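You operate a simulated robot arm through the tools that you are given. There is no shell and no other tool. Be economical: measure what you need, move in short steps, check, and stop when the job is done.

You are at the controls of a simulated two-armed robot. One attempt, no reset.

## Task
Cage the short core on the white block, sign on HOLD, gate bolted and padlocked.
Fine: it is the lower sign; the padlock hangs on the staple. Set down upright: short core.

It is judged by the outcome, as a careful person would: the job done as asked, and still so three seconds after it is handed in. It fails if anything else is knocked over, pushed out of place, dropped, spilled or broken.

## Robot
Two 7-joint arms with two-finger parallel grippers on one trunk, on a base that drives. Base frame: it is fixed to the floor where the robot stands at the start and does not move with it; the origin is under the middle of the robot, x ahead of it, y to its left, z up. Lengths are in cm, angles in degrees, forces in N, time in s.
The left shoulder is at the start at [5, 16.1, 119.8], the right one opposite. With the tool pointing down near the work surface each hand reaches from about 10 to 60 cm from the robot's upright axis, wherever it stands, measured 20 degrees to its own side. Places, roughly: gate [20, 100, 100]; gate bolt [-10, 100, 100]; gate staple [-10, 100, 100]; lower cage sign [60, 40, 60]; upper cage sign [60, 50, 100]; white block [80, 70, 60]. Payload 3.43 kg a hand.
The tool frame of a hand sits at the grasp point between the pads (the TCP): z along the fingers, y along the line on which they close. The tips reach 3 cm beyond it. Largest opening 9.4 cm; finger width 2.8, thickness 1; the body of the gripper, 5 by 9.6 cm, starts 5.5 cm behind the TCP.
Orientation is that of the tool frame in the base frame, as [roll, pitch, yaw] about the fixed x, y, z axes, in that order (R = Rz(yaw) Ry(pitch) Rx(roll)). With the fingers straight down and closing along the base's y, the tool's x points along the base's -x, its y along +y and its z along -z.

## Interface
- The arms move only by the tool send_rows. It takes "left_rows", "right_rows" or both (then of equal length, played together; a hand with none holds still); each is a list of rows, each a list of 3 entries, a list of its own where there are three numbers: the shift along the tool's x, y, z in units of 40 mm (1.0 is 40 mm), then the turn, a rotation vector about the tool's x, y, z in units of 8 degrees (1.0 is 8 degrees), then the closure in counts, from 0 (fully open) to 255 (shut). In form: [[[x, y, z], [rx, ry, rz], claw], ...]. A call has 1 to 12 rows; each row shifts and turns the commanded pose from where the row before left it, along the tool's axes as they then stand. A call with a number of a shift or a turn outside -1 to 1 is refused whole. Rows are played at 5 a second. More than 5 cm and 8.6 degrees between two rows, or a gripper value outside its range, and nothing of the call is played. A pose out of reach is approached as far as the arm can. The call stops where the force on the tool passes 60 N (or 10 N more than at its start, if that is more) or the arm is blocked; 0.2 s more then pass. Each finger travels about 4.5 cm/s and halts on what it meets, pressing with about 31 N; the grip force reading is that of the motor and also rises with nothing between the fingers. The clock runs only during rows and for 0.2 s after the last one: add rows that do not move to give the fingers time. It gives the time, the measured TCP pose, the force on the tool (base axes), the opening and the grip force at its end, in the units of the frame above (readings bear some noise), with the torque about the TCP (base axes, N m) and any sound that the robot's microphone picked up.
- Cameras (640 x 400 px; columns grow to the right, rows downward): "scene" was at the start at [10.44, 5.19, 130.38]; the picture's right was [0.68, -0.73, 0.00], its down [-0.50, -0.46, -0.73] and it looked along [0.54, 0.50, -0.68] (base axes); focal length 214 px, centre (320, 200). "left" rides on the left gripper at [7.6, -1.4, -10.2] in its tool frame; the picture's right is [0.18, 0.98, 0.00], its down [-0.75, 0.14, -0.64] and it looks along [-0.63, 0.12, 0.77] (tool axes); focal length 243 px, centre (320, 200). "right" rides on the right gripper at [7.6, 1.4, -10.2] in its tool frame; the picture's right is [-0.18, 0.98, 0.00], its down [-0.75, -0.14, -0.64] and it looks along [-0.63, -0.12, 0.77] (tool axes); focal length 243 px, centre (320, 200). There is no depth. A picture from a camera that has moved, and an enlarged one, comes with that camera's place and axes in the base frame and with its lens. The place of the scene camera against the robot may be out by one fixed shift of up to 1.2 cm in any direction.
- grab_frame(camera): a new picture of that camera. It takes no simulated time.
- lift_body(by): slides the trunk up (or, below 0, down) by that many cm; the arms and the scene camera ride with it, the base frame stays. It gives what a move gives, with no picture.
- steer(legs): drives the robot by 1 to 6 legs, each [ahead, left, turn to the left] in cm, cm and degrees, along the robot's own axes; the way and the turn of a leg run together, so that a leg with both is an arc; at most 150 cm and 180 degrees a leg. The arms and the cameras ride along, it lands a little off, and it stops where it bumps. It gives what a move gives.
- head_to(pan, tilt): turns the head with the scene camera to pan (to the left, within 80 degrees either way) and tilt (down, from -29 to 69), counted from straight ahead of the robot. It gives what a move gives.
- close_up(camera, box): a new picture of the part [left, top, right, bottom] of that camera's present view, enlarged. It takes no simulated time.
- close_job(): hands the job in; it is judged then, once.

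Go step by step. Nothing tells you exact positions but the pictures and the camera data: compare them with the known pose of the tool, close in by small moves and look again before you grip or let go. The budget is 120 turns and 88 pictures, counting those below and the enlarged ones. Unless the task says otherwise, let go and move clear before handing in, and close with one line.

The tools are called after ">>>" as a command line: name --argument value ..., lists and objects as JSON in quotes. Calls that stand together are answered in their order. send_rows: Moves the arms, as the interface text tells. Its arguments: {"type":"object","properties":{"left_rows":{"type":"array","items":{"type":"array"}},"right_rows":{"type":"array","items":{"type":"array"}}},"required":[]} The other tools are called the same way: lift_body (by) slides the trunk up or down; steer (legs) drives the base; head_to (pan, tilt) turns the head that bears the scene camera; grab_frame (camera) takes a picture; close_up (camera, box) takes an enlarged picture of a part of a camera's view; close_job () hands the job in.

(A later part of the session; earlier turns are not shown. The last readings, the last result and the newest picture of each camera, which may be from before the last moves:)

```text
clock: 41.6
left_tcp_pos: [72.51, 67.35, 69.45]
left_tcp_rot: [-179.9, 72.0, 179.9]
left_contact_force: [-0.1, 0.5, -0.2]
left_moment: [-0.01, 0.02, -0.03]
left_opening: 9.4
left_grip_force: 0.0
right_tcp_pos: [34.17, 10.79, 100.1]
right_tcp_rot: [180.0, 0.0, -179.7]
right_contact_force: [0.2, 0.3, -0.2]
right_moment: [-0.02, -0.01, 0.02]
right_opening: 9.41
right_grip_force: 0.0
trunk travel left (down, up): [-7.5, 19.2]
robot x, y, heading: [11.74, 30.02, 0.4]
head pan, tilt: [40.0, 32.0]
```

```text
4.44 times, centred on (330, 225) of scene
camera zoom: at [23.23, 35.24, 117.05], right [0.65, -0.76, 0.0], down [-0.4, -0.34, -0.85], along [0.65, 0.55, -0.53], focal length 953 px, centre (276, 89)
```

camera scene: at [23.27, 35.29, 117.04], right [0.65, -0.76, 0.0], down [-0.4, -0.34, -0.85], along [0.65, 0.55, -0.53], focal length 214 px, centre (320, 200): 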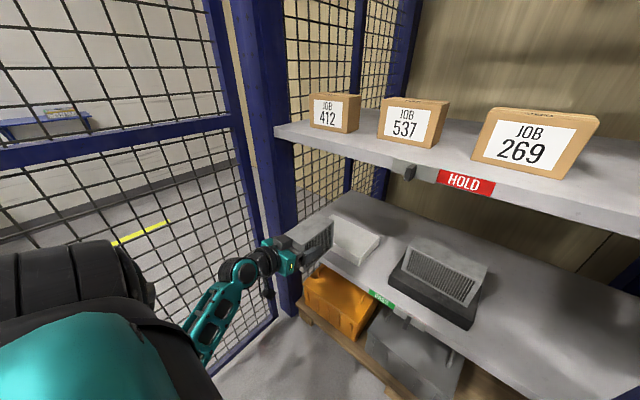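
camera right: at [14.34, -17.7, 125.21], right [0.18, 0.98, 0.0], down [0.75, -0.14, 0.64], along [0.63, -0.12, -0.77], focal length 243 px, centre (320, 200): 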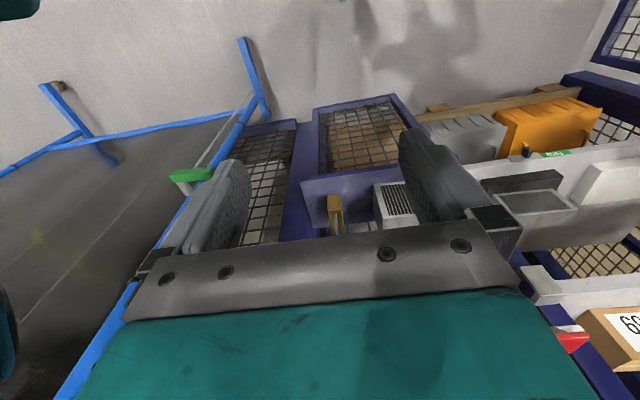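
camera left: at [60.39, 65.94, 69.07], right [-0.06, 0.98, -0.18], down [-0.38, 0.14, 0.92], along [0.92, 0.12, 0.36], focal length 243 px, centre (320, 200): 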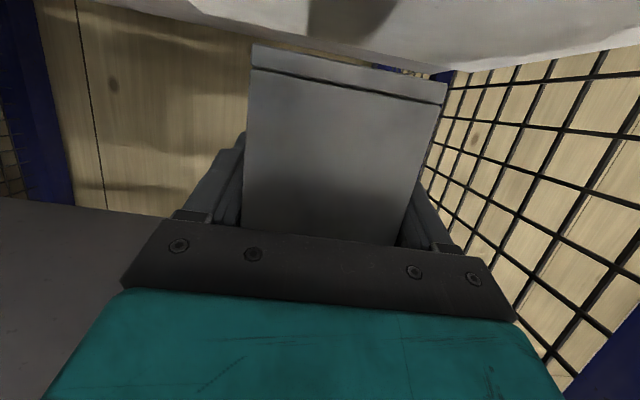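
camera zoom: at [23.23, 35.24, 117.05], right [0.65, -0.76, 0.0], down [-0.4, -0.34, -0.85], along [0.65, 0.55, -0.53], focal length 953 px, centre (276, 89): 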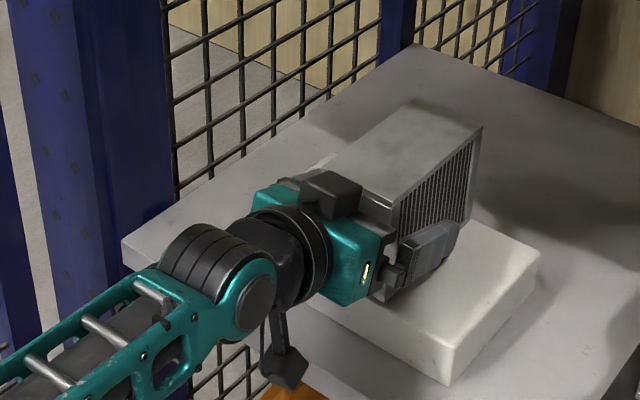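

>>> send_rows --left_rows '[[[0, 0, -0.4], [0, 0, 0], 0], [[0, 0, -0.8], [0, 0, 0], 0], [[0, 0, -1], [0, 0, 0], 0], [[0, 0, -1], [0, 0, 0], 0], [[0, 0, -1], [0, 0, 0], 0], [[0, 0, -1], [0, 0, 0], 0]]'

>>> close_up --camera "scene" --box '[270, 170, 430, 290]'

```text
clock: 43.0
left_tcp_pos: [52.45, 67.32, 76.05]
left_tcp_rot: [179.9, 71.9, 179.9]
left_contact_force: [-0.4, 0.6, 0.1]
left_moment: [0.01, 0.01, -0.01]
left_opening: 9.38
left_grip_force: 0.1
right_tcp_pos: [34.04, 10.79, 100.07]
right_tcp_rot: [180.0, 0.0, -179.7]
right_contact_force: [-1.0, 0.1, -0.5]
right_moment: [0.0, -0.01, -0.02]
right_opening: 9.39
right_grip_force: 0.1
trunk travel left (down, up): [-7.5, 19.2]
robot x, y, heading: [11.95, 29.91, 0.4]
head pan, tilt: [40.0, 32.0]
```

```text
3.33 times, centred on (350, 230) of scene
camera zoom: at [23.22, 35.24, 117.06], right [0.65, -0.76, 0.0], down [-0.4, -0.34, -0.85], along [0.65, 0.55, -0.53], focal length 715 px, centre (220, 100)
```

zoom: 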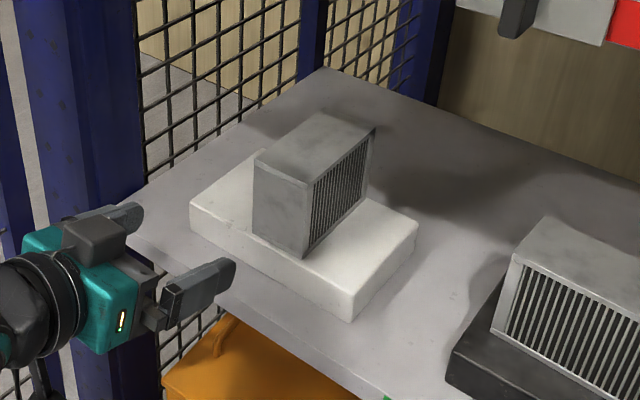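

The core sits upright on the white block. Now the lower sign: a close look at its slider.

>>> close_up --camera "scene" --box '[350, 260, 470, 350]'

>>> close_up --camera "scene" --box '[380, 140, 520, 220]'

```text
4.44 times, centred on (410, 305) of scene
camera zoom: at [23.22, 35.24, 117.06], right [0.65, -0.76, 0.0], down [-0.4, -0.34, -0.85], along [0.65, 0.55, -0.53], focal length 953 px, centre (-80, -267)
```

zoom: 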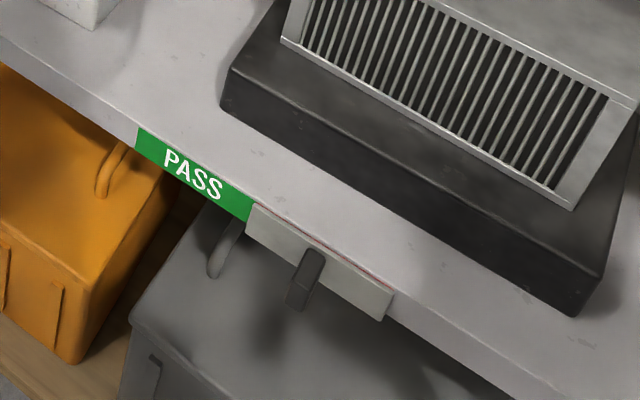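

```text
4.57 times, centred on (450, 180) of scene
camera zoom: at [23.22, 35.24, 117.06], right [0.65, -0.76, 0.0], down [-0.4, -0.34, -0.85], along [0.65, 0.55, -0.53], focal length 980 px, centre (-274, 291)
```

zoom: 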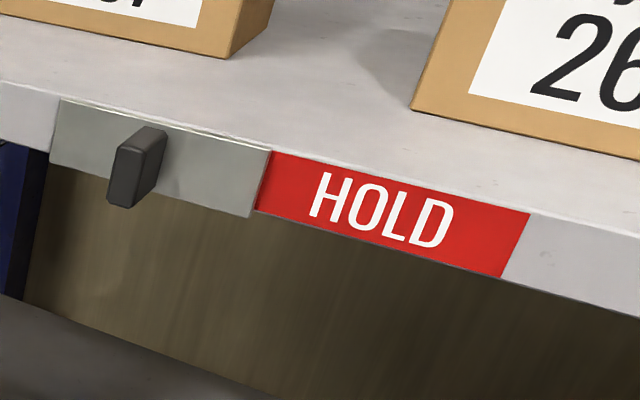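

The slider's knob is at about [62.6, 38, 58] and must move left (+y) about 8.3 cm to cover PASS and show HOLD. Moving the left hand in front of it.

>>> send_rows --left_rows '[[[0.431, -0.916, 0.14], [0, 0, 0], 150], [[0.431, -0.916, 0.14], [0, 0, 0], 150], [[0.431, -0.916, 0.14], [0, 0, 0], 150], [[0.431, -0.916, 0.14], [0, 0, 0], 150], [[0.431, -0.916, 0.14], [0, 0, 0], 150], [[0.431, -0.916, 0.14], [0, 0, 0], 150], [[0.431, -0.916, 0.14], [0, 0, 0], 150], [[0.431, -0.916, 0.14], [0, 0, 0], 150], [[0, 0, 0], [0, 0, 0], 150]]'

>>> grab_frame --camera "left"

>>> close_up --camera "scene" --box '[330, 260, 490, 380]'

```text
clock: 44.5
left_tcp_pos: [52.47, 48.53, 63.35]
left_tcp_rot: [147.3, 68.7, 144.3]
left_contact_force: [-0.5, -0.4, 1.0]
left_moment: [-0.02, -0.01, -0.03]
left_opening: 3.87
left_grip_force: 0.0
right_tcp_pos: [34.11, 10.78, 100.06]
right_tcp_rot: [180.0, -0.1, -179.7]
right_contact_force: [-0.2, 0.2, 0.0]
right_moment: [-0.01, 0.03, -0.01]
right_opening: 9.39
right_grip_force: 0.1
trunk travel left (down, up): [-7.5, 19.2]
robot x, y, heading: [12.0, 29.8, 0.5]
head pan, tilt: [40.0, 32.0]
stopped in row 7 (left hand): the arm was blocked; the commanded pose is now the measured one
```

```text
52 pictures are left
camera left: at [40.24, 48.97, 58.97], right [0.03, 1.0, 0.02], down [-0.38, -0.01, 0.93], along [0.93, -0.03, 0.38], focal length 243 px, centre (320, 200)
```

left: 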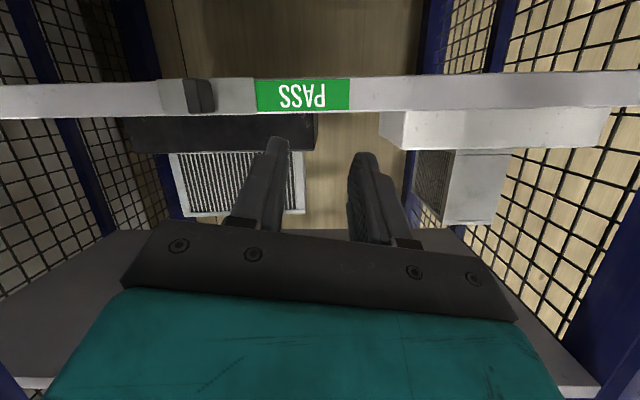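

```text
3.33 times, centred on (410, 320) of scene
camera zoom: at [23.22, 35.25, 117.06], right [0.65, -0.76, 0.0], down [-0.4, -0.34, -0.85], along [0.65, 0.55, -0.53], focal length 715 px, centre (20, -200)
```

zoom: 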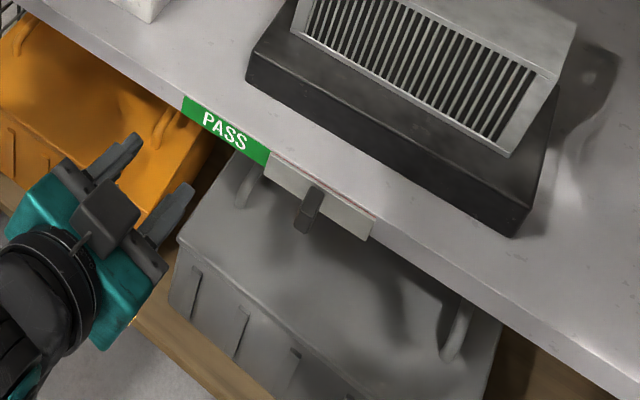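

The arm reached a joint limit going sideways, but the view confirms the knob at [62.6, 38, 58.3]. I'll use the base and trunk for the remaining offset.

>>> steer --legs '[[0, -10.5, 0]]'

>>> lift_body --by -4

>>> grab_frame --camera "left"

```text
clock: 45.7
left_tcp_pos: [52.47, 37.82, 63.11]
left_tcp_rot: [147.3, 68.8, 144.4]
left_contact_force: [0.5, 0.2, 1.0]
left_moment: [0.0, 0.0, 0.0]
left_opening: 3.85
left_grip_force: 0.0
right_tcp_pos: [34.03, 0.17, 100.01]
right_tcp_rot: [180.0, -0.2, -179.6]
right_contact_force: [0.0, -0.6, 1.0]
right_moment: [0.0, 0.0, 0.03]
right_opening: 9.4
right_grip_force: 0.0
trunk travel left (down, up): [-7.5, 19.2]
robot x, y, heading: [12.28, 19.34, -0.0]
head pan, tilt: [40.0, 32.0]
```

```text
clock: 46.5
left_tcp_pos: [52.44, 37.97, 59.22]
left_tcp_rot: [147.3, 68.8, 144.3]
left_contact_force: [0.7, 0.8, -0.1]
left_moment: [0.01, 0.01, 0.02]
left_opening: 3.85
left_grip_force: 0.1
right_tcp_pos: [34.13, 0.22, 96.01]
right_tcp_rot: [180.0, 0.0, -179.6]
right_contact_force: [0.1, -0.6, 0.8]
right_moment: [0.02, 0.0, 0.0]
right_opening: 9.38
right_grip_force: 0.0
trunk travel left (down, up): [-3.5, 23.2]
robot x, y, heading: [12.18, 19.25, 0.2]
head pan, tilt: [40.0, 32.0]
```

```text
50 pictures are left
camera left: at [40.28, 38.38, 54.96], right [0.03, 1.0, 0.02], down [-0.38, -0.01, 0.93], along [0.93, -0.03, 0.38], focal length 243 px, centre (320, 200)
```

left: 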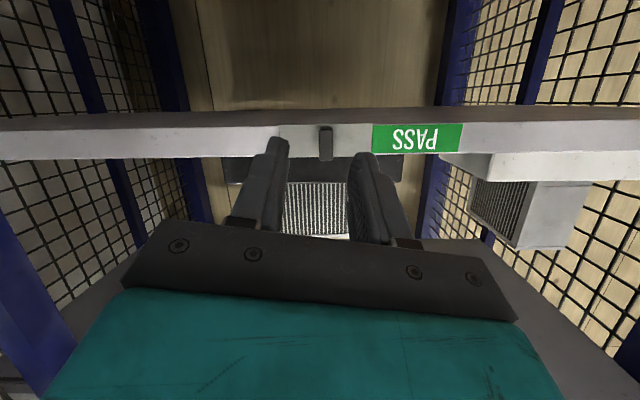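

Aligned with the knob. Advancing 7.4 cm and closing on it.

>>> send_rows --left_rows '[[[-0.173, 0.078, 0.59], [0, 0, 0], 150], [[-0.173, 0.078, 0.59], [0, 0, 0], 150], [[-0.173, 0.078, 0.59], [0, 0, 0], 150], [[0, 0, 0], [0, 0, 0], 150]]'

>>> close_up --camera "left" --box '[200, 60, 440, 240]'

```text
clock: 47.5
left_tcp_pos: [59.91, 38.22, 59.13]
left_tcp_rot: [147.5, 68.9, 144.5]
left_contact_force: [-0.8, -0.1, 0.4]
left_moment: [0.06, -0.01, 0.0]
left_opening: 3.87
left_grip_force: 0.0
right_tcp_pos: [34.02, 0.15, 96.01]
right_tcp_rot: [-180.0, -0.1, -179.7]
right_contact_force: [-0.1, 0.8, -1.5]
right_moment: [0.01, 0.01, 0.0]
right_opening: 9.39
right_grip_force: 0.1
trunk travel left (down, up): [-3.5, 23.2]
robot x, y, heading: [11.97, 19.27, 0.3]
head pan, tilt: [40.0, 32.0]
```

```text
2.22 times, centred on (320, 150) of left
camera zoom: at [47.72, 38.72, 54.91], right [0.03, 1.0, 0.02], down [-0.38, -0.01, 0.93], along [0.93, -0.03, 0.38], focal length 539 px, centre (320, 311)
```

zoom: 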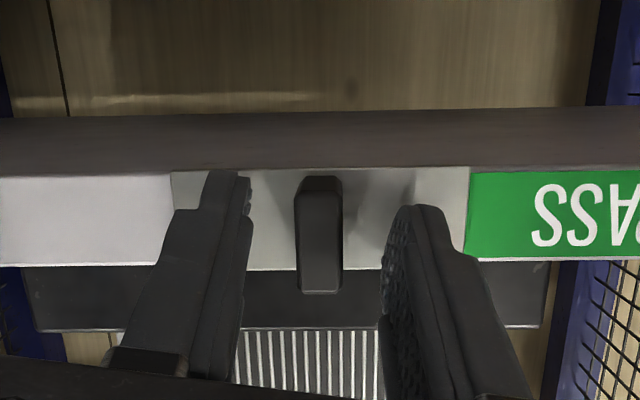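

>>> send_rows --left_rows '[[[0, 0, 0], [0, 0, 0], 255], [[0, 0, 0], [0, 0, 0], 255], [[0, 0, 0], [0, 0, 0], 255], [[0, 0, 0], [0, 0, 0], 255], [[0.085, 0.39, -0.007], [0, 0, 0], 255], [[0.085, 0.39, -0.007], [0, 0, 0], 255], [[0.085, 0.39, -0.007], [0, 0, 0], 255], [[0.085, 0.39, -0.007], [0, 0, 0], 255], [[0.085, 0.39, -0.007], [0, 0, 0], 255], [[0, 0, 0], [0, 0, 0], 255]]'

>>> grab_frame --camera "left"

```text
clock: 49.8
left_tcp_pos: [59.99, 46.21, 59.18]
left_tcp_rot: [147.1, 69.1, 144.1]
left_contact_force: [1.7, 0.3, 6.8]
left_moment: [-1.17, 0.42, 1.07]
left_opening: 1.75
left_grip_force: 45.3
right_tcp_pos: [34.07, 0.3, 96.21]
right_tcp_rot: [180.0, 0.1, -179.5]
right_contact_force: [0.2, -0.4, -0.2]
right_moment: [-0.03, 0.04, 0.01]
right_opening: 9.39
right_grip_force: 0.0
trunk travel left (down, up): [-3.5, 23.2]
robot x, y, heading: [12.12, 19.56, 0.7]
head pan, tilt: [40.0, 32.0]
```

```text
48 pictures are left
camera left: at [47.74, 46.69, 54.88], right [0.03, 1.0, 0.02], down [-0.38, -0.01, 0.92], along [0.92, -0.03, 0.38], focal length 243 px, centre (320, 200)
```

left: 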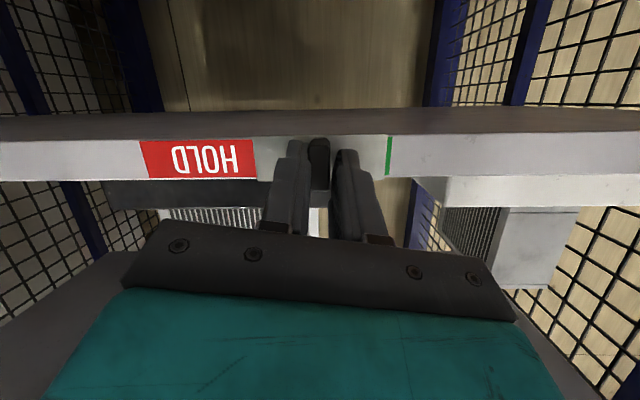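

HOLD shows, with a thin green sliver left. I'll nudge on to the stop.

>>> send_rows --left_rows '[[[0.021, 0.098, 0], [0, 0, 0], 255], [[0.01, 0.05, 0], [0, 0, 0], 255], [[0, 0, 0], [0, 0, 0], 255]]'

>>> close_up --camera "left" --box '[100, 60, 480, 260]'

```text
clock: 50.5
left_tcp_pos: [59.95, 46.79, 59.16]
left_tcp_rot: [147.4, 68.9, 144.3]
left_contact_force: [0.9, -4.2, 3.9]
left_moment: [-1.1, -1.07, 1.02]
left_opening: 1.75
left_grip_force: 45.3
right_tcp_pos: [34.09, 0.21, 96.05]
right_tcp_rot: [180.0, 0.0, -179.7]
right_contact_force: [0.1, 0.5, 0.7]
right_moment: [-0.03, -0.01, 0.01]
right_opening: 9.4
right_grip_force: 0.1
trunk travel left (down, up): [-3.5, 23.2]
robot x, y, heading: [12.0, 19.31, 0.2]
head pan, tilt: [40.0, 32.0]
```

```text
1.68 times, centred on (290, 160) of left
camera zoom: at [47.73, 47.26, 54.91], right [0.03, 1.0, 0.02], down [-0.38, -0.01, 0.93], along [0.92, -0.03, 0.38], focal length 409 px, centre (370, 267)
```

zoom: 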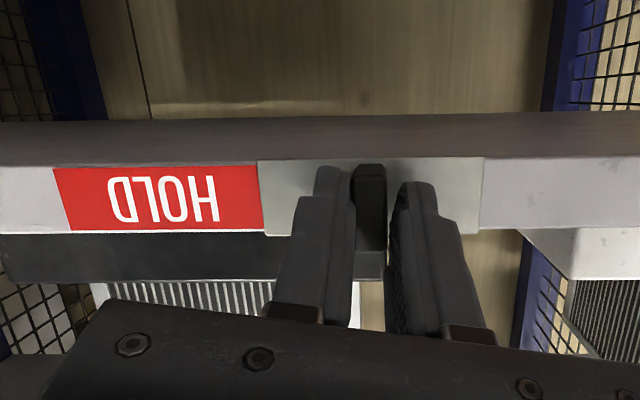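

HOLD is fully shown. Releasing and backing off.

>>> send_rows --left_rows '[[[0, 0, 0], [0, 0, 0], 130], [[0, 0, 0], [0, 0, 0], 130], [[0, 0, 0], [0, 0, 0], 130], [[0.173, -0.078, -0.59], [0, 0, 0], 130], [[0.173, -0.078, -0.59], [0, 0, 0], 130], [[0.173, -0.078, -0.59], [0, 0, 0], 130], [[0.2, -0.09, -0.8], [0, 0, 0], 130], [[0.2, -0.09, -0.8], [0, 0, 0], 130]]'

>>> lift_body --by 22

>>> head_to --pan 75 --tilt 25

>>> grab_frame --camera "scene"

```text
clock: 52.4
left_tcp_pos: [46.0, 46.14, 59.65]
left_tcp_rot: [147.1, 68.9, 144.1]
left_contact_force: [0.0, -0.3, 0.2]
left_moment: [-0.02, 0.02, -0.04]
left_opening: 4.62
left_grip_force: 0.1
right_tcp_pos: [34.12, 0.2, 95.98]
right_tcp_rot: [-180.0, 0.0, -179.8]
right_contact_force: [-0.4, 0.2, -0.2]
right_moment: [0.01, 0.01, -0.03]
right_opening: 9.39
right_grip_force: 0.1
trunk travel left (down, up): [-3.5, 23.2]
robot x, y, heading: [11.86, 19.33, 0.5]
head pan, tilt: [40.0, 32.0]
```

```text
clock: 54.7
left_tcp_pos: [46.03, 46.04, 81.62]
left_tcp_rot: [147.3, 68.7, 144.4]
left_contact_force: [-0.3, 0.3, -0.2]
left_moment: [0.03, -0.02, 0.01]
left_opening: 4.62
left_grip_force: 0.0
right_tcp_pos: [34.21, 0.22, 118.04]
right_tcp_rot: [180.0, -0.1, -179.5]
right_contact_force: [0.6, -0.1, 0.8]
right_moment: [-0.02, 0.0, -0.01]
right_opening: 9.4
right_grip_force: 0.0
trunk travel left (down, up): [-25.5, 1.2]
robot x, y, heading: [12.28, 19.5, 0.3]
head pan, tilt: [40.0, 32.0]
```

```text
clock: 55.7
left_tcp_pos: [46.04, 46.12, 81.63]
left_tcp_rot: [147.3, 68.8, 144.5]
left_contact_force: [-0.9, -0.2, 0.3]
left_moment: [0.01, -0.01, 0.0]
left_opening: 4.61
left_grip_force: 0.0
right_tcp_pos: [34.12, 0.26, 117.91]
right_tcp_rot: [-180.0, -0.1, -179.6]
right_contact_force: [0.3, 0.3, 0.0]
right_moment: [0.0, 0.02, 0.02]
right_opening: 9.41
right_grip_force: 0.0
trunk travel left (down, up): [-25.5, 1.2]
robot x, y, heading: [12.24, 19.09, 0.4]
head pan, tilt: [75.0, 25.0]
```

```text
46 pictures are left
camera scene: at [18.79, 27.74, 136.16], right [0.97, -0.25, 0.0], down [-0.11, -0.41, -0.91], along [0.23, 0.88, -0.42], focal length 214 px, centre (320, 200)
```

scene: 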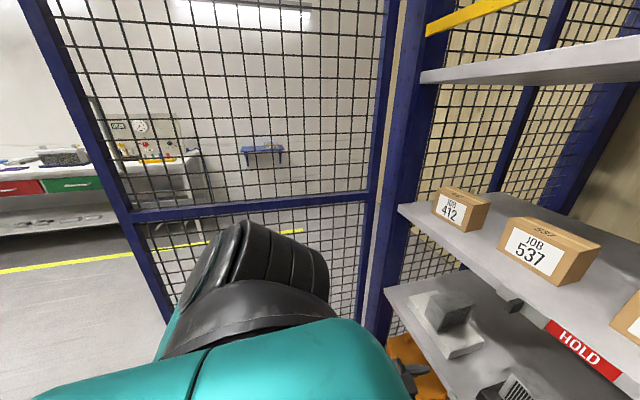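

Sign done. Next the gate: it's open, free end at about (−25, 100), hinge at about (57, 93). I must get outside its arc on the far side; first I check the floor behind and to the right.

>>> head_to --pan -80 --tilt 20

>>> grab_frame --camera "scene"

>>> steer --legs '[[-40, 0, 0]]'

>>> head_to --pan 80 --tilt 25

>>> grab_frame --camera "scene"

```text
clock: 58.1
left_tcp_pos: [46.02, 46.05, 81.74]
left_tcp_rot: [147.3, 68.8, 144.4]
left_contact_force: [-0.8, 0.5, 0.2]
left_moment: [-0.01, -0.03, 0.03]
left_opening: 4.63
left_grip_force: 0.0
right_tcp_pos: [34.1, 0.22, 118.02]
right_tcp_rot: [180.0, -0.2, -179.7]
right_contact_force: [0.5, 0.7, -0.8]
right_moment: [0.0, 0.05, -0.03]
right_opening: 9.4
right_grip_force: 0.1
trunk travel left (down, up): [-25.5, 1.2]
robot x, y, heading: [11.84, 19.17, 0.1]
head pan, tilt: [-80.0, 20.0]
```

```text
45 pictures are left
camera scene: at [18.13, 9.67, 136.97], right [-0.98, -0.18, 0.0], down [-0.06, 0.34, -0.94], along [0.17, -0.92, -0.34], focal length 214 px, centre (320, 200)
```

scene: 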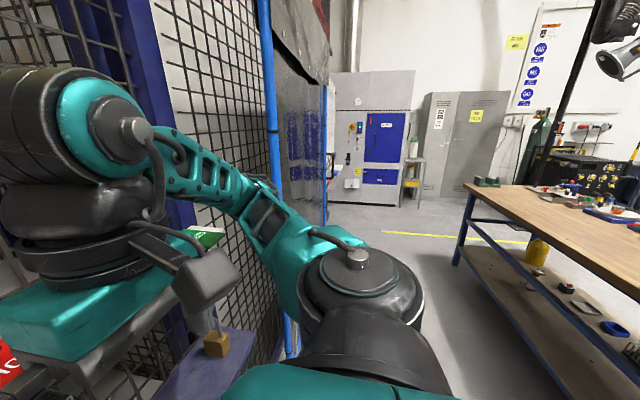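

```text
clock: 60.6
left_tcp_pos: [6.25, 45.76, 81.67]
left_tcp_rot: [147.3, 68.8, 144.4]
left_contact_force: [0.0, -0.2, 1.1]
left_moment: [0.02, -0.02, 0.0]
left_opening: 4.63
left_grip_force: 0.1
right_tcp_pos: [-5.69, -0.01, 117.99]
right_tcp_rot: [179.9, 0.0, -179.5]
right_contact_force: [-0.1, -0.1, -0.8]
right_moment: [-0.02, -0.01, 0.01]
right_opening: 9.43
right_grip_force: 0.0
trunk travel left (down, up): [-25.5, 1.2]
robot x, y, heading: [-27.59, 19.13, 0.3]
head pan, tilt: [-80.0, 20.0]
```

```text
clock: 63.0
left_tcp_pos: [6.31, 45.86, 81.81]
left_tcp_rot: [147.4, 68.8, 144.4]
left_contact_force: [0.0, -0.6, 0.0]
left_moment: [0.0, 0.0, -0.04]
left_opening: 4.61
left_grip_force: 0.1
right_tcp_pos: [-5.61, -0.07, 117.99]
right_tcp_rot: [-180.0, -0.1, -179.6]
right_contact_force: [0.1, 0.4, 0.5]
right_moment: [-0.02, 0.02, 0.01]
right_opening: 9.39
right_grip_force: 0.1
trunk travel left (down, up): [-25.5, 1.2]
robot x, y, heading: [-27.26, 19.04, 0.2]
head pan, tilt: [80.0, 25.0]
```

```text
44 pictures are left
camera scene: at [-21.8, 27.66, 136.16], right [0.99, -0.17, 0.0], down [-0.07, -0.42, -0.91], along [0.15, 0.89, -0.42], focal length 214 px, centre (320, 200)
```

scene: 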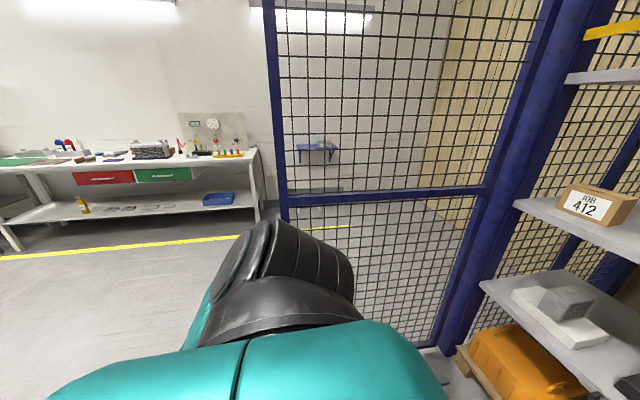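

Open floor behind. I'll back out and go left to stand west of the gate's free end, then look at its outer face.

>>> steer --legs '[[-50, 0, 0], [0, 66, 0]]'

>>> head_to --pan 25 --tilt 25

>>> grab_frame --camera "scene"

```text
clock: 69.3
left_tcp_pos: [-44.24, 111.49, 81.75]
left_tcp_rot: [147.4, 68.7, 144.1]
left_contact_force: [0.4, 0.4, 0.0]
left_moment: [-0.01, 0.0, 0.04]
left_opening: 4.62
left_grip_force: 0.0
right_tcp_pos: [-56.31, 65.6, 118.05]
right_tcp_rot: [-180.0, 0.0, 180.0]
right_contact_force: [-0.5, 0.1, 0.2]
right_moment: [-0.02, -0.03, -0.03]
right_opening: 9.41
right_grip_force: 0.0
trunk travel left (down, up): [-25.5, 1.2]
robot x, y, heading: [-78.51, 84.74, 0.1]
head pan, tilt: [80.0, 25.0]
```

```text
clock: 70.5
left_tcp_pos: [-44.26, 111.45, 81.8]
left_tcp_rot: [147.3, 68.8, 144.1]
left_contact_force: [0.4, 0.5, 0.3]
left_moment: [0.0, -0.02, -0.04]
left_opening: 4.59
left_grip_force: 0.1
right_tcp_pos: [-56.36, 65.64, 118.06]
right_tcp_rot: [-179.9, -0.2, -180.0]
right_contact_force: [0.6, 0.5, 0.9]
right_moment: [0.0, -0.02, 0.01]
right_opening: 9.42
right_grip_force: 0.1
trunk travel left (down, up): [-25.5, 1.2]
robot x, y, heading: [-78.08, 84.93, -0.1]
head pan, tilt: [25.0, 25.0]
```

```text
43 pictures are left
camera scene: at [-65.65, 88.19, 136.16], right [0.42, -0.91, 0.0], down [-0.38, -0.18, -0.91], along [0.82, 0.38, -0.42], focal length 214 px, centre (320, 200)
```

scene: 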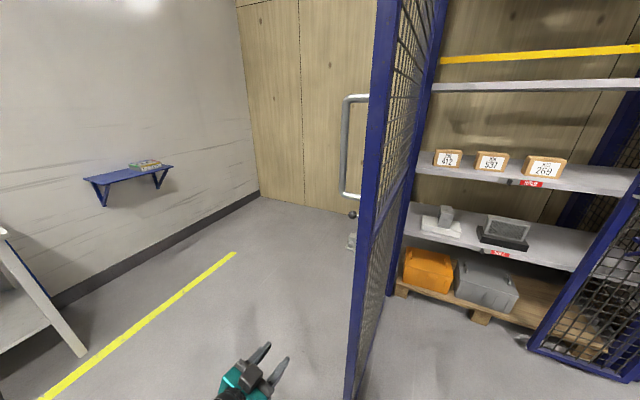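

The gate's outer side has a pull handle, with the bolt below it. Looking closely.

>>> close_up --camera "scene" --box '[310, 80, 410, 260]'

```text
2.22 times, centred on (360, 170) of scene
camera zoom: at [-65.65, 88.19, 136.16], right [0.42, -0.91, 0.0], down [-0.38, -0.18, -0.91], along [0.82, 0.38, -0.42], focal length 477 px, centre (231, 267)
```

zoom: 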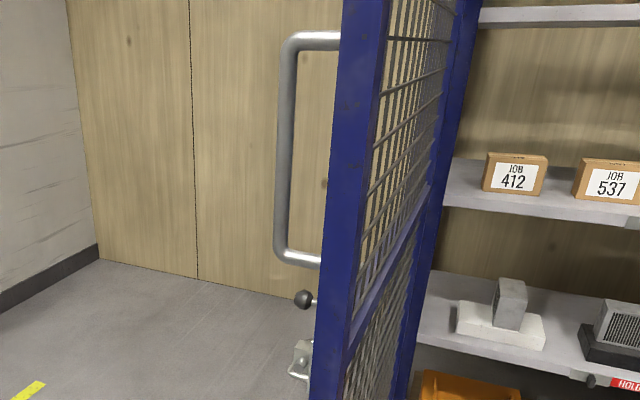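

I'll grip the vertical handle bar with the left hand at a fixed diagonal (southeast) heading. That stays 45° off the gate at both ends of the swing, so the base can simply translate along the arc. Driving to the northwest side and turning −45°.

>>> steer --legs '[[11, 51, 0], [0, 0, -45]]'

>>> head_to --pan 0 --tilt 25

>>> grab_frame --camera "scene"

```text
clock: 75.6
left_tcp_pos: [-24.49, 131.28, 81.69]
left_tcp_rot: [147.3, 68.8, 99.9]
left_contact_force: [-0.1, 0.6, -0.1]
left_moment: [-0.03, 0.02, 0.0]
left_opening: 4.62
left_grip_force: 0.0
right_tcp_pos: [-65.1, 106.85, 118.07]
right_tcp_rot: [180.0, -0.1, 135.8]
right_contact_force: [-0.3, -0.4, -0.5]
right_moment: [0.01, 0.03, 0.0]
right_opening: 9.39
right_grip_force: 0.0
trunk travel left (down, up): [-25.5, 1.2]
robot x, y, heading: [-67.39, 136.06, -44.1]
head pan, tilt: [25.0, 25.0]
```

```text
clock: 76.5
left_tcp_pos: [-24.55, 131.34, 81.66]
left_tcp_rot: [147.3, 68.9, 99.9]
left_contact_force: [-0.1, -0.2, -0.4]
left_moment: [0.0, 0.01, 0.01]
left_opening: 4.58
left_grip_force: 0.2
right_tcp_pos: [-65.08, 107.0, 118.01]
right_tcp_rot: [-180.0, -0.1, 135.9]
right_contact_force: [-0.3, -0.2, 0.4]
right_moment: [-0.01, -0.04, -0.04]
right_opening: 9.38
right_grip_force: 0.2
trunk travel left (down, up): [-25.5, 1.2]
robot x, y, heading: [-67.6, 135.65, -44.1]
head pan, tilt: [0.0, 25.0]
```

```text
41 pictures are left
camera scene: at [-57.69, 126.34, 136.16], right [-0.69, -0.72, 0.0], down [-0.3, 0.29, -0.91], along [0.65, -0.63, -0.42], focal length 214 px, centre (320, 200)
```

scene: 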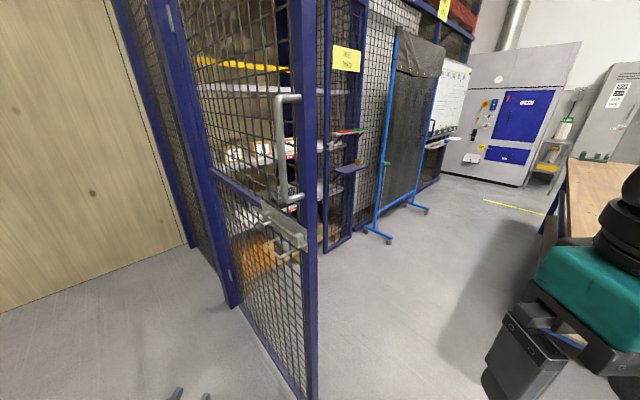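

>>> close_up --camera "scene" --box '[220, 80, 340, 270]'

```text
2.11 times, centred on (280, 175) of scene
camera zoom: at [-57.69, 126.34, 136.16], right [-0.69, -0.72, 0.0], down [-0.3, 0.29, -0.91], along [0.65, -0.63, -0.42], focal length 452 px, centre (404, 253)
```

zoom: 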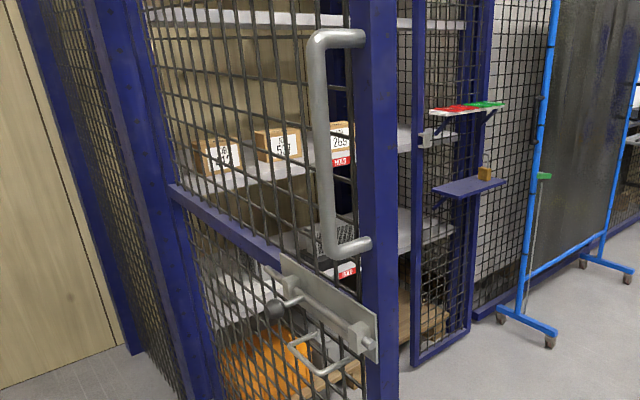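

The bar is at about (−22.6, 103), z 119–136; the bolt with its ball knob is at z≈105 and the staple loop just under it. I'll level the left hand and raise it to bar height.

>>> send_rows --left_rows '[[[0, 0, 0], [-0.13, -0.727, -0.5], 110], [[0, 0, 0], [-0.13, -0.727, -0.5], 110], [[0, 0, 0], [-0.13, -0.727, -0.5], 110]]'

>>> send_rows --left_rows '[[[-0.93, -0.2, 0.1], [0, 0, 0], 110], [[-0.93, -0.2, 0.1], [0, 0, 0], 110], [[-0.93, -0.2, 0.1], [0, 0, 0], 110], [[-0.93, -0.2, 0.1], [0, 0, 0], 110], [[-0.93, -0.2, 0.1], [0, 0, 0], 110], [[-0.93, -0.2, 0.1], [0, 0, 0], 110], [[-0.93, -0.2, 0.1], [0, 0, 0], 110], [[-0.93, -0.2, 0.1], [0, 0, 0], 110], [[-0.93, -0.2, 0.1], [0, 0, 0], 110], [[-0.93, -0.2, 0.1], [0, 0, 0], 110], [[-0.93, -0.2, 0.1], [0, 0, 0], 110]]'

>>> grab_frame --camera "left"

```text
clock: 77.3
left_tcp_pos: [-24.52, 131.4, 81.65]
left_tcp_rot: [-70.7, 89.9, -114.8]
left_contact_force: [-0.3, 0.3, 0.0]
left_moment: [-0.01, 0.04, 0.02]
left_opening: 5.36
left_grip_force: 0.1
right_tcp_pos: [-65.13, 106.84, 118.1]
right_tcp_rot: [-180.0, -0.1, 135.9]
right_contact_force: [-0.3, -0.8, 0.4]
right_moment: [0.03, 0.0, -0.02]
right_opening: 9.39
right_grip_force: 0.2
trunk travel left (down, up): [-25.5, 1.2]
robot x, y, heading: [-67.4, 135.82, -44.0]
head pan, tilt: [0.0, 25.0]
```

```text
clock: 79.6
left_tcp_pos: [-23.24, 118.66, 112.8]
left_tcp_rot: [98.9, 79.9, 54.1]
left_contact_force: [-0.3, -0.3, -1.0]
left_moment: [0.0, 0.0, 0.04]
left_opening: 5.36
left_grip_force: 0.1
left hand out of reach, approached as far as the arm can: row 7, 8, 9, 10, 11
right_tcp_pos: [-65.25, 106.97, 118.07]
right_tcp_rot: [-180.0, -0.1, 135.9]
right_contact_force: [0.0, 0.2, -0.1]
right_moment: [0.07, 0.02, -0.02]
right_opening: 9.38
right_grip_force: 0.1
trunk travel left (down, up): [-25.5, 1.2]
robot x, y, heading: [-67.53, 135.53, -44.2]
head pan, tilt: [0.0, 25.0]
stopped in row 11 (left hand): the arm was blocked; the commanded pose is now the measured one
```

```text
39 pictures are left
camera left: at [-30.82, 125.96, 105.43], right [0.7, 0.71, -0.01], down [-0.43, 0.44, 0.78], along [0.56, -0.55, 0.62], focal length 243 px, centre (320, 200)
```

left: 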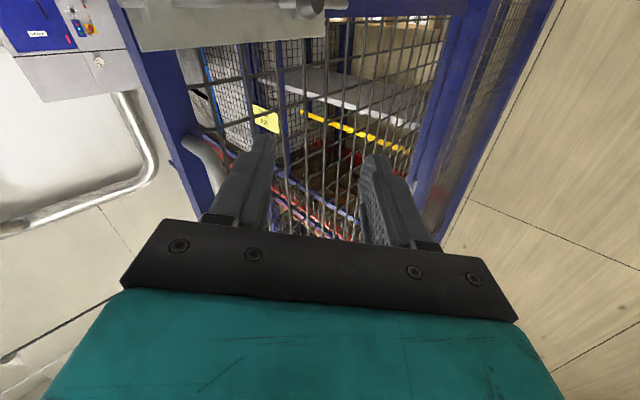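

The bar is above this arm's comfortable height, so I'll instead push the gate shut at its end stile with closed fingertips, below the bolt at z≈88, following the arc with the base.

>>> send_rows --left_rows '[[[1, 0, 0], [0, 0, 0], 255], [[1, 0, 0], [0, 0, 0], 255], [[1, 0, 0], [0, 0, 0], 255], [[1, 0, 0], [0, 0, 0], 255], [[1, 0, 0], [0, 0, 0], 255], [[1, 0, 0], [0, 0, 0], 255], [[0, 0, 0], [0, 0, 0], 255]]'

```text
clock: 81.2
left_tcp_pos: [-20.68, 122.02, 89.2]
left_tcp_rot: [98.8, 80.1, 54.1]
left_contact_force: [-0.3, -0.2, -0.4]
left_moment: [0.0, 0.03, -0.03]
left_opening: 0.0
left_grip_force: 30.9
right_tcp_pos: [-65.18, 106.89, 118.07]
right_tcp_rot: [-180.0, -0.1, 135.9]
right_contact_force: [0.1, 0.3, -0.7]
right_moment: [0.02, -0.02, 0.03]
right_opening: 9.42
right_grip_force: 0.2
trunk travel left (down, up): [-25.5, 1.2]
robot x, y, heading: [-67.44, 135.84, -44.1]
head pan, tilt: [0.0, 25.0]
```

>>> steer --legs '[[8.9, -13.5, 0]]'

>>> grab_frame --camera "left"

>>> head_to --pan 5 --tilt 40

>>> grab_frame --camera "scene"

```text
clock: 82.6
left_tcp_pos: [-23.85, 106.17, 89.15]
left_tcp_rot: [99.0, 79.9, 54.1]
left_contact_force: [-1.6, -0.7, 0.1]
left_moment: [-0.03, -0.02, 0.0]
left_opening: 0.03
left_grip_force: 31.0
right_tcp_pos: [-68.29, 91.18, 117.96]
right_tcp_rot: [-179.9, -0.2, 135.9]
right_contact_force: [-0.7, -0.2, -0.3]
right_moment: [0.02, -0.02, -0.01]
right_opening: 9.41
right_grip_force: 0.0
trunk travel left (down, up): [-25.5, 1.2]
robot x, y, heading: [-70.17, 120.35, -44.1]
head pan, tilt: [0.0, 25.0]
```

```text
38 pictures are left
camera left: at [-31.37, 113.62, 81.83], right [0.7, 0.71, -0.01], down [-0.43, 0.44, 0.78], along [0.56, -0.55, 0.62], focal length 243 px, centre (320, 200)
```

left: 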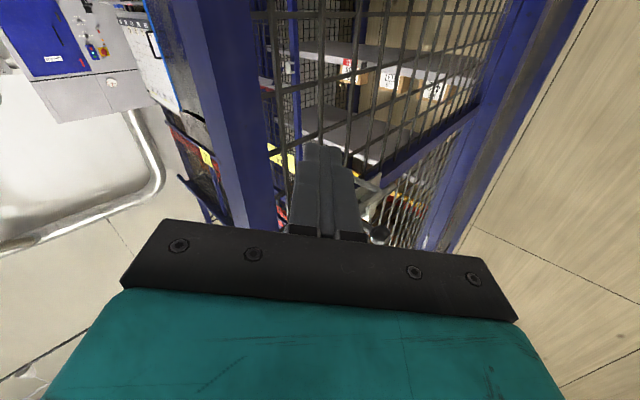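

```text
clock: 83.4
left_tcp_pos: [-23.7, 106.26, 89.34]
left_tcp_rot: [98.9, 79.9, 54.0]
left_contact_force: [-0.5, 0.6, 0.3]
left_moment: [-0.02, 0.0, 0.02]
left_opening: 0.0
left_grip_force: 30.8
right_tcp_pos: [-68.32, 91.32, 118.2]
right_tcp_rot: [-180.0, -0.1, 136.0]
right_contact_force: [-0.6, 0.4, -0.1]
right_moment: [0.01, 0.01, 0.0]
right_opening: 9.41
right_grip_force: 0.1
trunk travel left (down, up): [-25.5, 1.2]
robot x, y, heading: [-70.73, 120.2, -44.0]
head pan, tilt: [5.0, 40.0]
```

```text
37 pictures are left
camera scene: at [-60.81, 111.64, 133.84], right [-0.63, -0.78, 0.0], down [-0.5, 0.41, -0.77], along [0.59, -0.48, -0.64], focal length 214 px, centre (320, 200)
```

scene: 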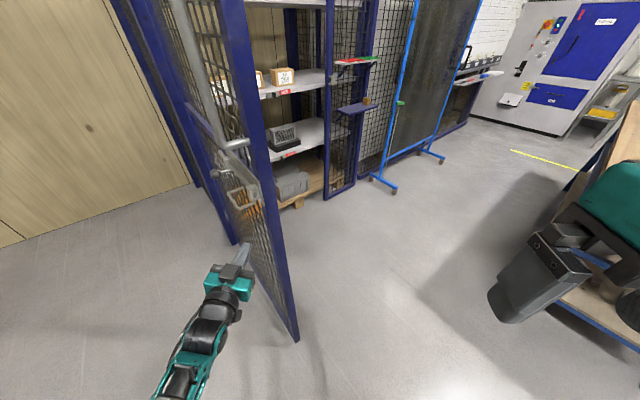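

The fingertips point at the mesh just inside the stile; I'll shift 3.6 cm onto the stile and start pushing along the arc.

>>> steer --legs '[[-2.2, -2.9, 0], [12, -10.5, 0]]'

>>> grab_frame --camera "scene"

```text
clock: 85.2
left_tcp_pos: [-25.88, 89.97, 89.28]
left_tcp_rot: [99.1, 79.9, 54.1]
left_contact_force: [0.7, -0.4, -0.8]
left_moment: [0.0, 0.01, 0.01]
left_opening: 0.02
left_grip_force: 30.8
right_tcp_pos: [-70.56, 74.79, 118.09]
right_tcp_rot: [180.0, -0.1, 135.8]
right_contact_force: [0.3, 0.1, -0.8]
right_moment: [0.01, -0.01, 0.03]
right_opening: 9.41
right_grip_force: 0.0
trunk travel left (down, up): [-25.5, 1.2]
robot x, y, heading: [-72.95, 103.84, -44.2]
head pan, tilt: [5.0, 40.0]
```

```text
36 pictures are left
camera scene: at [-63.03, 95.36, 133.82], right [-0.63, -0.78, 0.0], down [-0.5, 0.41, -0.77], along [0.59, -0.48, -0.64], focal length 214 px, centre (320, 200)
```

scene: 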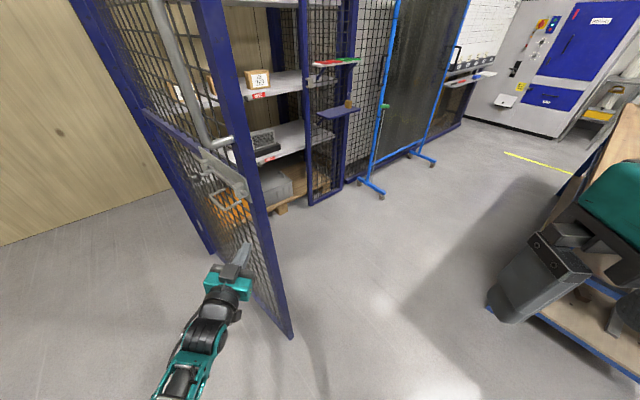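

The gate is moving freely. Continuing along the arc.

>>> steer --legs '[[18.3, -12.3, 0], [20, -6.8, 0]]'

>>> grab_frame --camera "scene"

```text
clock: 88.2
left_tcp_pos: [-11.39, 49.37, 89.22]
left_tcp_rot: [99.0, 79.9, 54.2]
left_contact_force: [-1.0, 0.1, 0.4]
left_moment: [0.02, 0.0, -0.03]
left_opening: 0.0
left_grip_force: 31.3
right_tcp_pos: [-55.91, 34.25, 117.99]
right_tcp_rot: [-180.0, -0.2, 135.9]
right_contact_force: [-0.6, -0.5, -0.1]
right_moment: [0.02, 0.0, -0.01]
right_opening: 9.4
right_grip_force: 0.1
trunk travel left (down, up): [-25.5, 1.2]
robot x, y, heading: [-58.68, 63.27, -43.9]
head pan, tilt: [5.0, 40.0]
```

```text
35 pictures are left
camera scene: at [-48.43, 54.65, 133.82], right [-0.63, -0.78, 0.0], down [-0.5, 0.41, -0.77], along [0.59, -0.48, -0.64], focal length 214 px, centre (320, 200)
```

scene: 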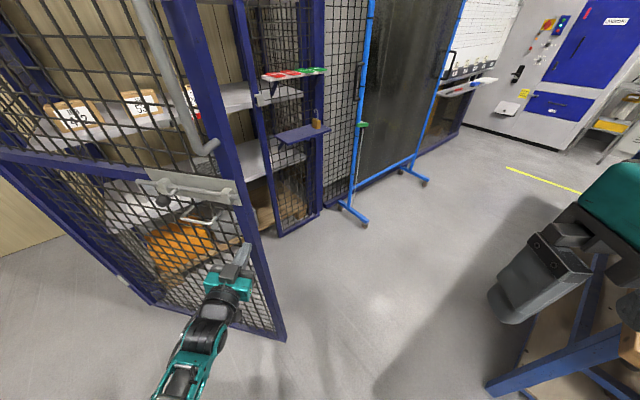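

>>> steer --legs '[[20.8, -1.3, 0], [20.7, 4.3, 0]]'

>>> grab_frame --camera "scene"

```text
clock: 91.1
left_tcp_pos: [20.1, 22.23, 89.22]
left_tcp_rot: [99.1, 79.8, 53.8]
left_contact_force: [1.4, 0.1, -0.1]
left_moment: [-0.01, -0.01, -0.02]
left_opening: 0.01
left_grip_force: 31.0
right_tcp_pos: [-24.52, 7.39, 117.9]
right_tcp_rot: [-180.0, -0.1, 135.5]
right_contact_force: [-0.3, -0.1, 0.2]
right_moment: [0.02, -0.01, 0.01]
right_opening: 9.4
right_grip_force: 0.0
trunk travel left (down, up): [-25.5, 1.2]
robot x, y, heading: [-26.83, 36.22, -44.4]
head pan, tilt: [5.0, 40.0]
```

```text
34 pictures are left
camera scene: at [-16.93, 27.82, 133.82], right [-0.64, -0.77, 0.0], down [-0.5, 0.41, -0.77], along [0.59, -0.49, -0.64], focal length 214 px, centre (320, 200)
```

scene: 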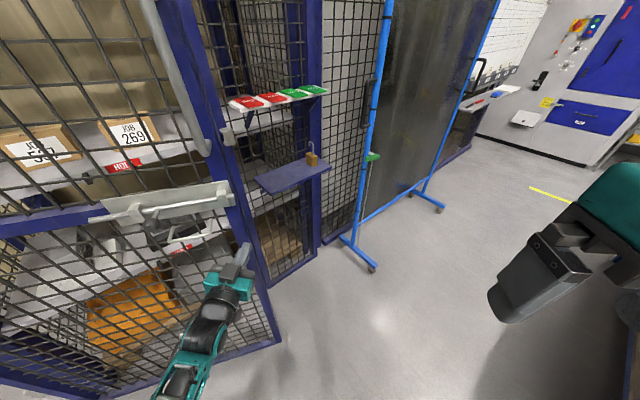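

>>> steer --legs '[[16.6, 8.8, 0], [8, 5.9, 0]]'

>>> grab_frame --camera "scene"

```text
clock: 93.4
left_tcp_pos: [47.8, 15.45, 89.21]
left_tcp_rot: [99.2, 79.9, 53.8]
left_contact_force: [0.0, 0.6, 0.2]
left_moment: [0.0, 0.01, 0.0]
left_opening: 0.0
left_grip_force: 31.2
right_tcp_pos: [3.24, 0.7, 118.04]
right_tcp_rot: [180.0, -0.1, 135.5]
right_contact_force: [0.0, 0.7, -0.2]
right_moment: [-0.01, 0.04, 0.01]
right_opening: 9.38
right_grip_force: 0.0
trunk travel left (down, up): [-25.5, 1.2]
robot x, y, heading: [1.02, 29.49, -44.3]
head pan, tilt: [5.0, 40.0]
```

```text
33 pictures are left
camera scene: at [10.77, 21.12, 133.82], right [-0.64, -0.77, 0.0], down [-0.5, 0.41, -0.77], along [0.59, -0.49, -0.64], focal length 214 px, centre (320, 200)
```

scene: 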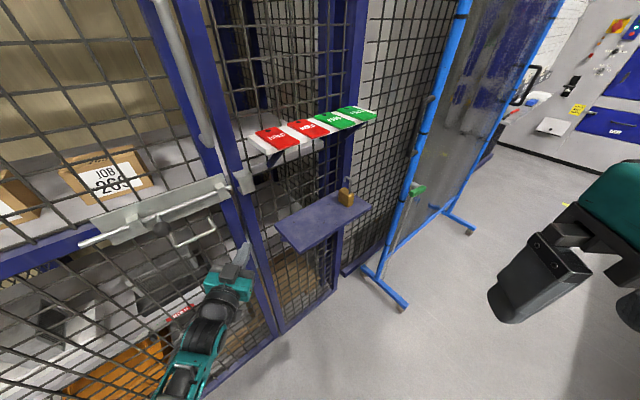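

>>> send_rows --left_rows '[[[0, 0.18, 0.18], [0, 0, 0], 255], [[0, 0.18, 0.18], [0, 0, 0], 255], [[0, 0.09, 0.09], [0, 0, 0], 255], [[0, 0.09, 0.09], [0, 0, 0], 255], [[0, 0, 0], [0, 0, 0], 255]]'

>>> close_up --camera "scene" --box '[90, 80, 330, 290]'

```text
clock: 94.6
left_tcp_pos: [50.68, 15.52, 89.6]
left_tcp_rot: [99.0, 80.0, 53.7]
left_contact_force: [-1.3, -0.3, -0.3]
left_moment: [0.0, 0.0, -0.01]
left_opening: 0.0
left_grip_force: 30.6
right_tcp_pos: [3.02, 0.67, 118.0]
right_tcp_rot: [-179.9, -0.1, 135.5]
right_contact_force: [-0.8, -0.7, -0.4]
right_moment: [-0.03, -0.01, -0.03]
right_opening: 9.41
right_grip_force: 0.0
trunk travel left (down, up): [-25.5, 1.2]
robot x, y, heading: [0.76, 29.62, -44.4]
head pan, tilt: [5.0, 40.0]
```

```text
1.90 times, centred on (210, 185) of scene
camera zoom: at [10.68, 21.12, 133.83], right [-0.64, -0.77, 0.0], down [-0.5, 0.41, -0.77], along [0.59, -0.49, -0.64], focal length 408 px, centre (530, 229)
```

zoom: 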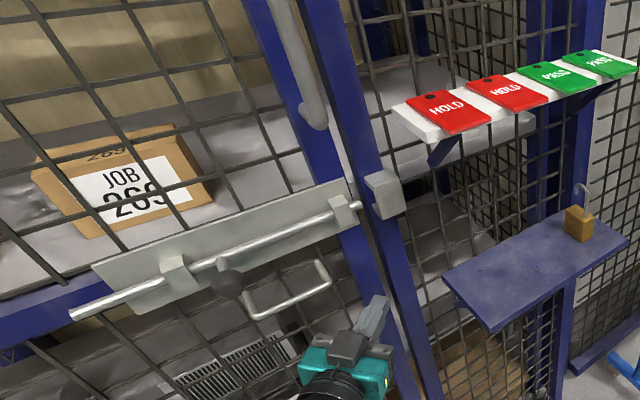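

>>> send_rows --left_rows '[[[0, 0.09, 0.09], [0, 0, 0], 255], [[0, 0.09, 0.09], [0, 0, 0], 255], [[0, 0.09, 0.09], [0, 0, 0], 255], [[0, 0.09, 0.09], [0, 0, 0], 255], [[0, 0, 0], [0, 0, 0], 255]]'

>>> close_up --camera "scene" --box '[90, 80, 330, 290]'

```text
clock: 95.8
left_tcp_pos: [52.4, 15.46, 89.81]
left_tcp_rot: [100.1, 80.0, 54.7]
left_contact_force: [-25.7, 8.5, -3.4]
left_moment: [0.14, 0.4, -0.1]
left_opening: 0.01
left_grip_force: 30.5
right_tcp_pos: [2.85, 0.8, 117.96]
right_tcp_rot: [-180.0, 0.1, 135.5]
right_contact_force: [-0.6, -0.3, -0.4]
right_moment: [-0.01, 0.02, 0.0]
right_opening: 9.41
right_grip_force: 0.0
trunk travel left (down, up): [-25.5, 1.2]
robot x, y, heading: [0.82, 29.56, -44.4]
head pan, tilt: [5.0, 40.0]
```

```text
1.90 times, centred on (210, 185) of scene
camera zoom: at [10.42, 21.21, 133.85], right [-0.64, -0.77, 0.0], down [-0.49, 0.41, -0.77], along [0.59, -0.49, -0.64], focal length 408 px, centre (530, 229)
```

zoom: 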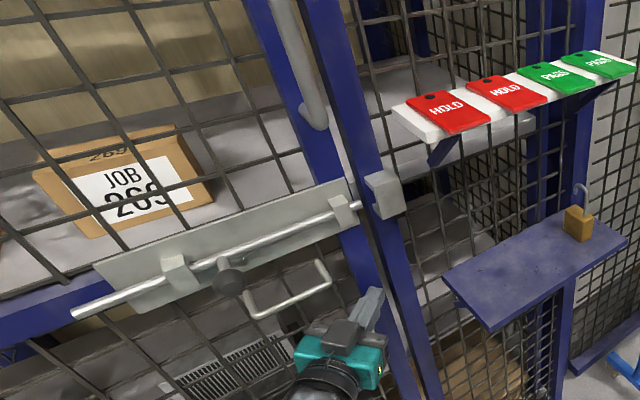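

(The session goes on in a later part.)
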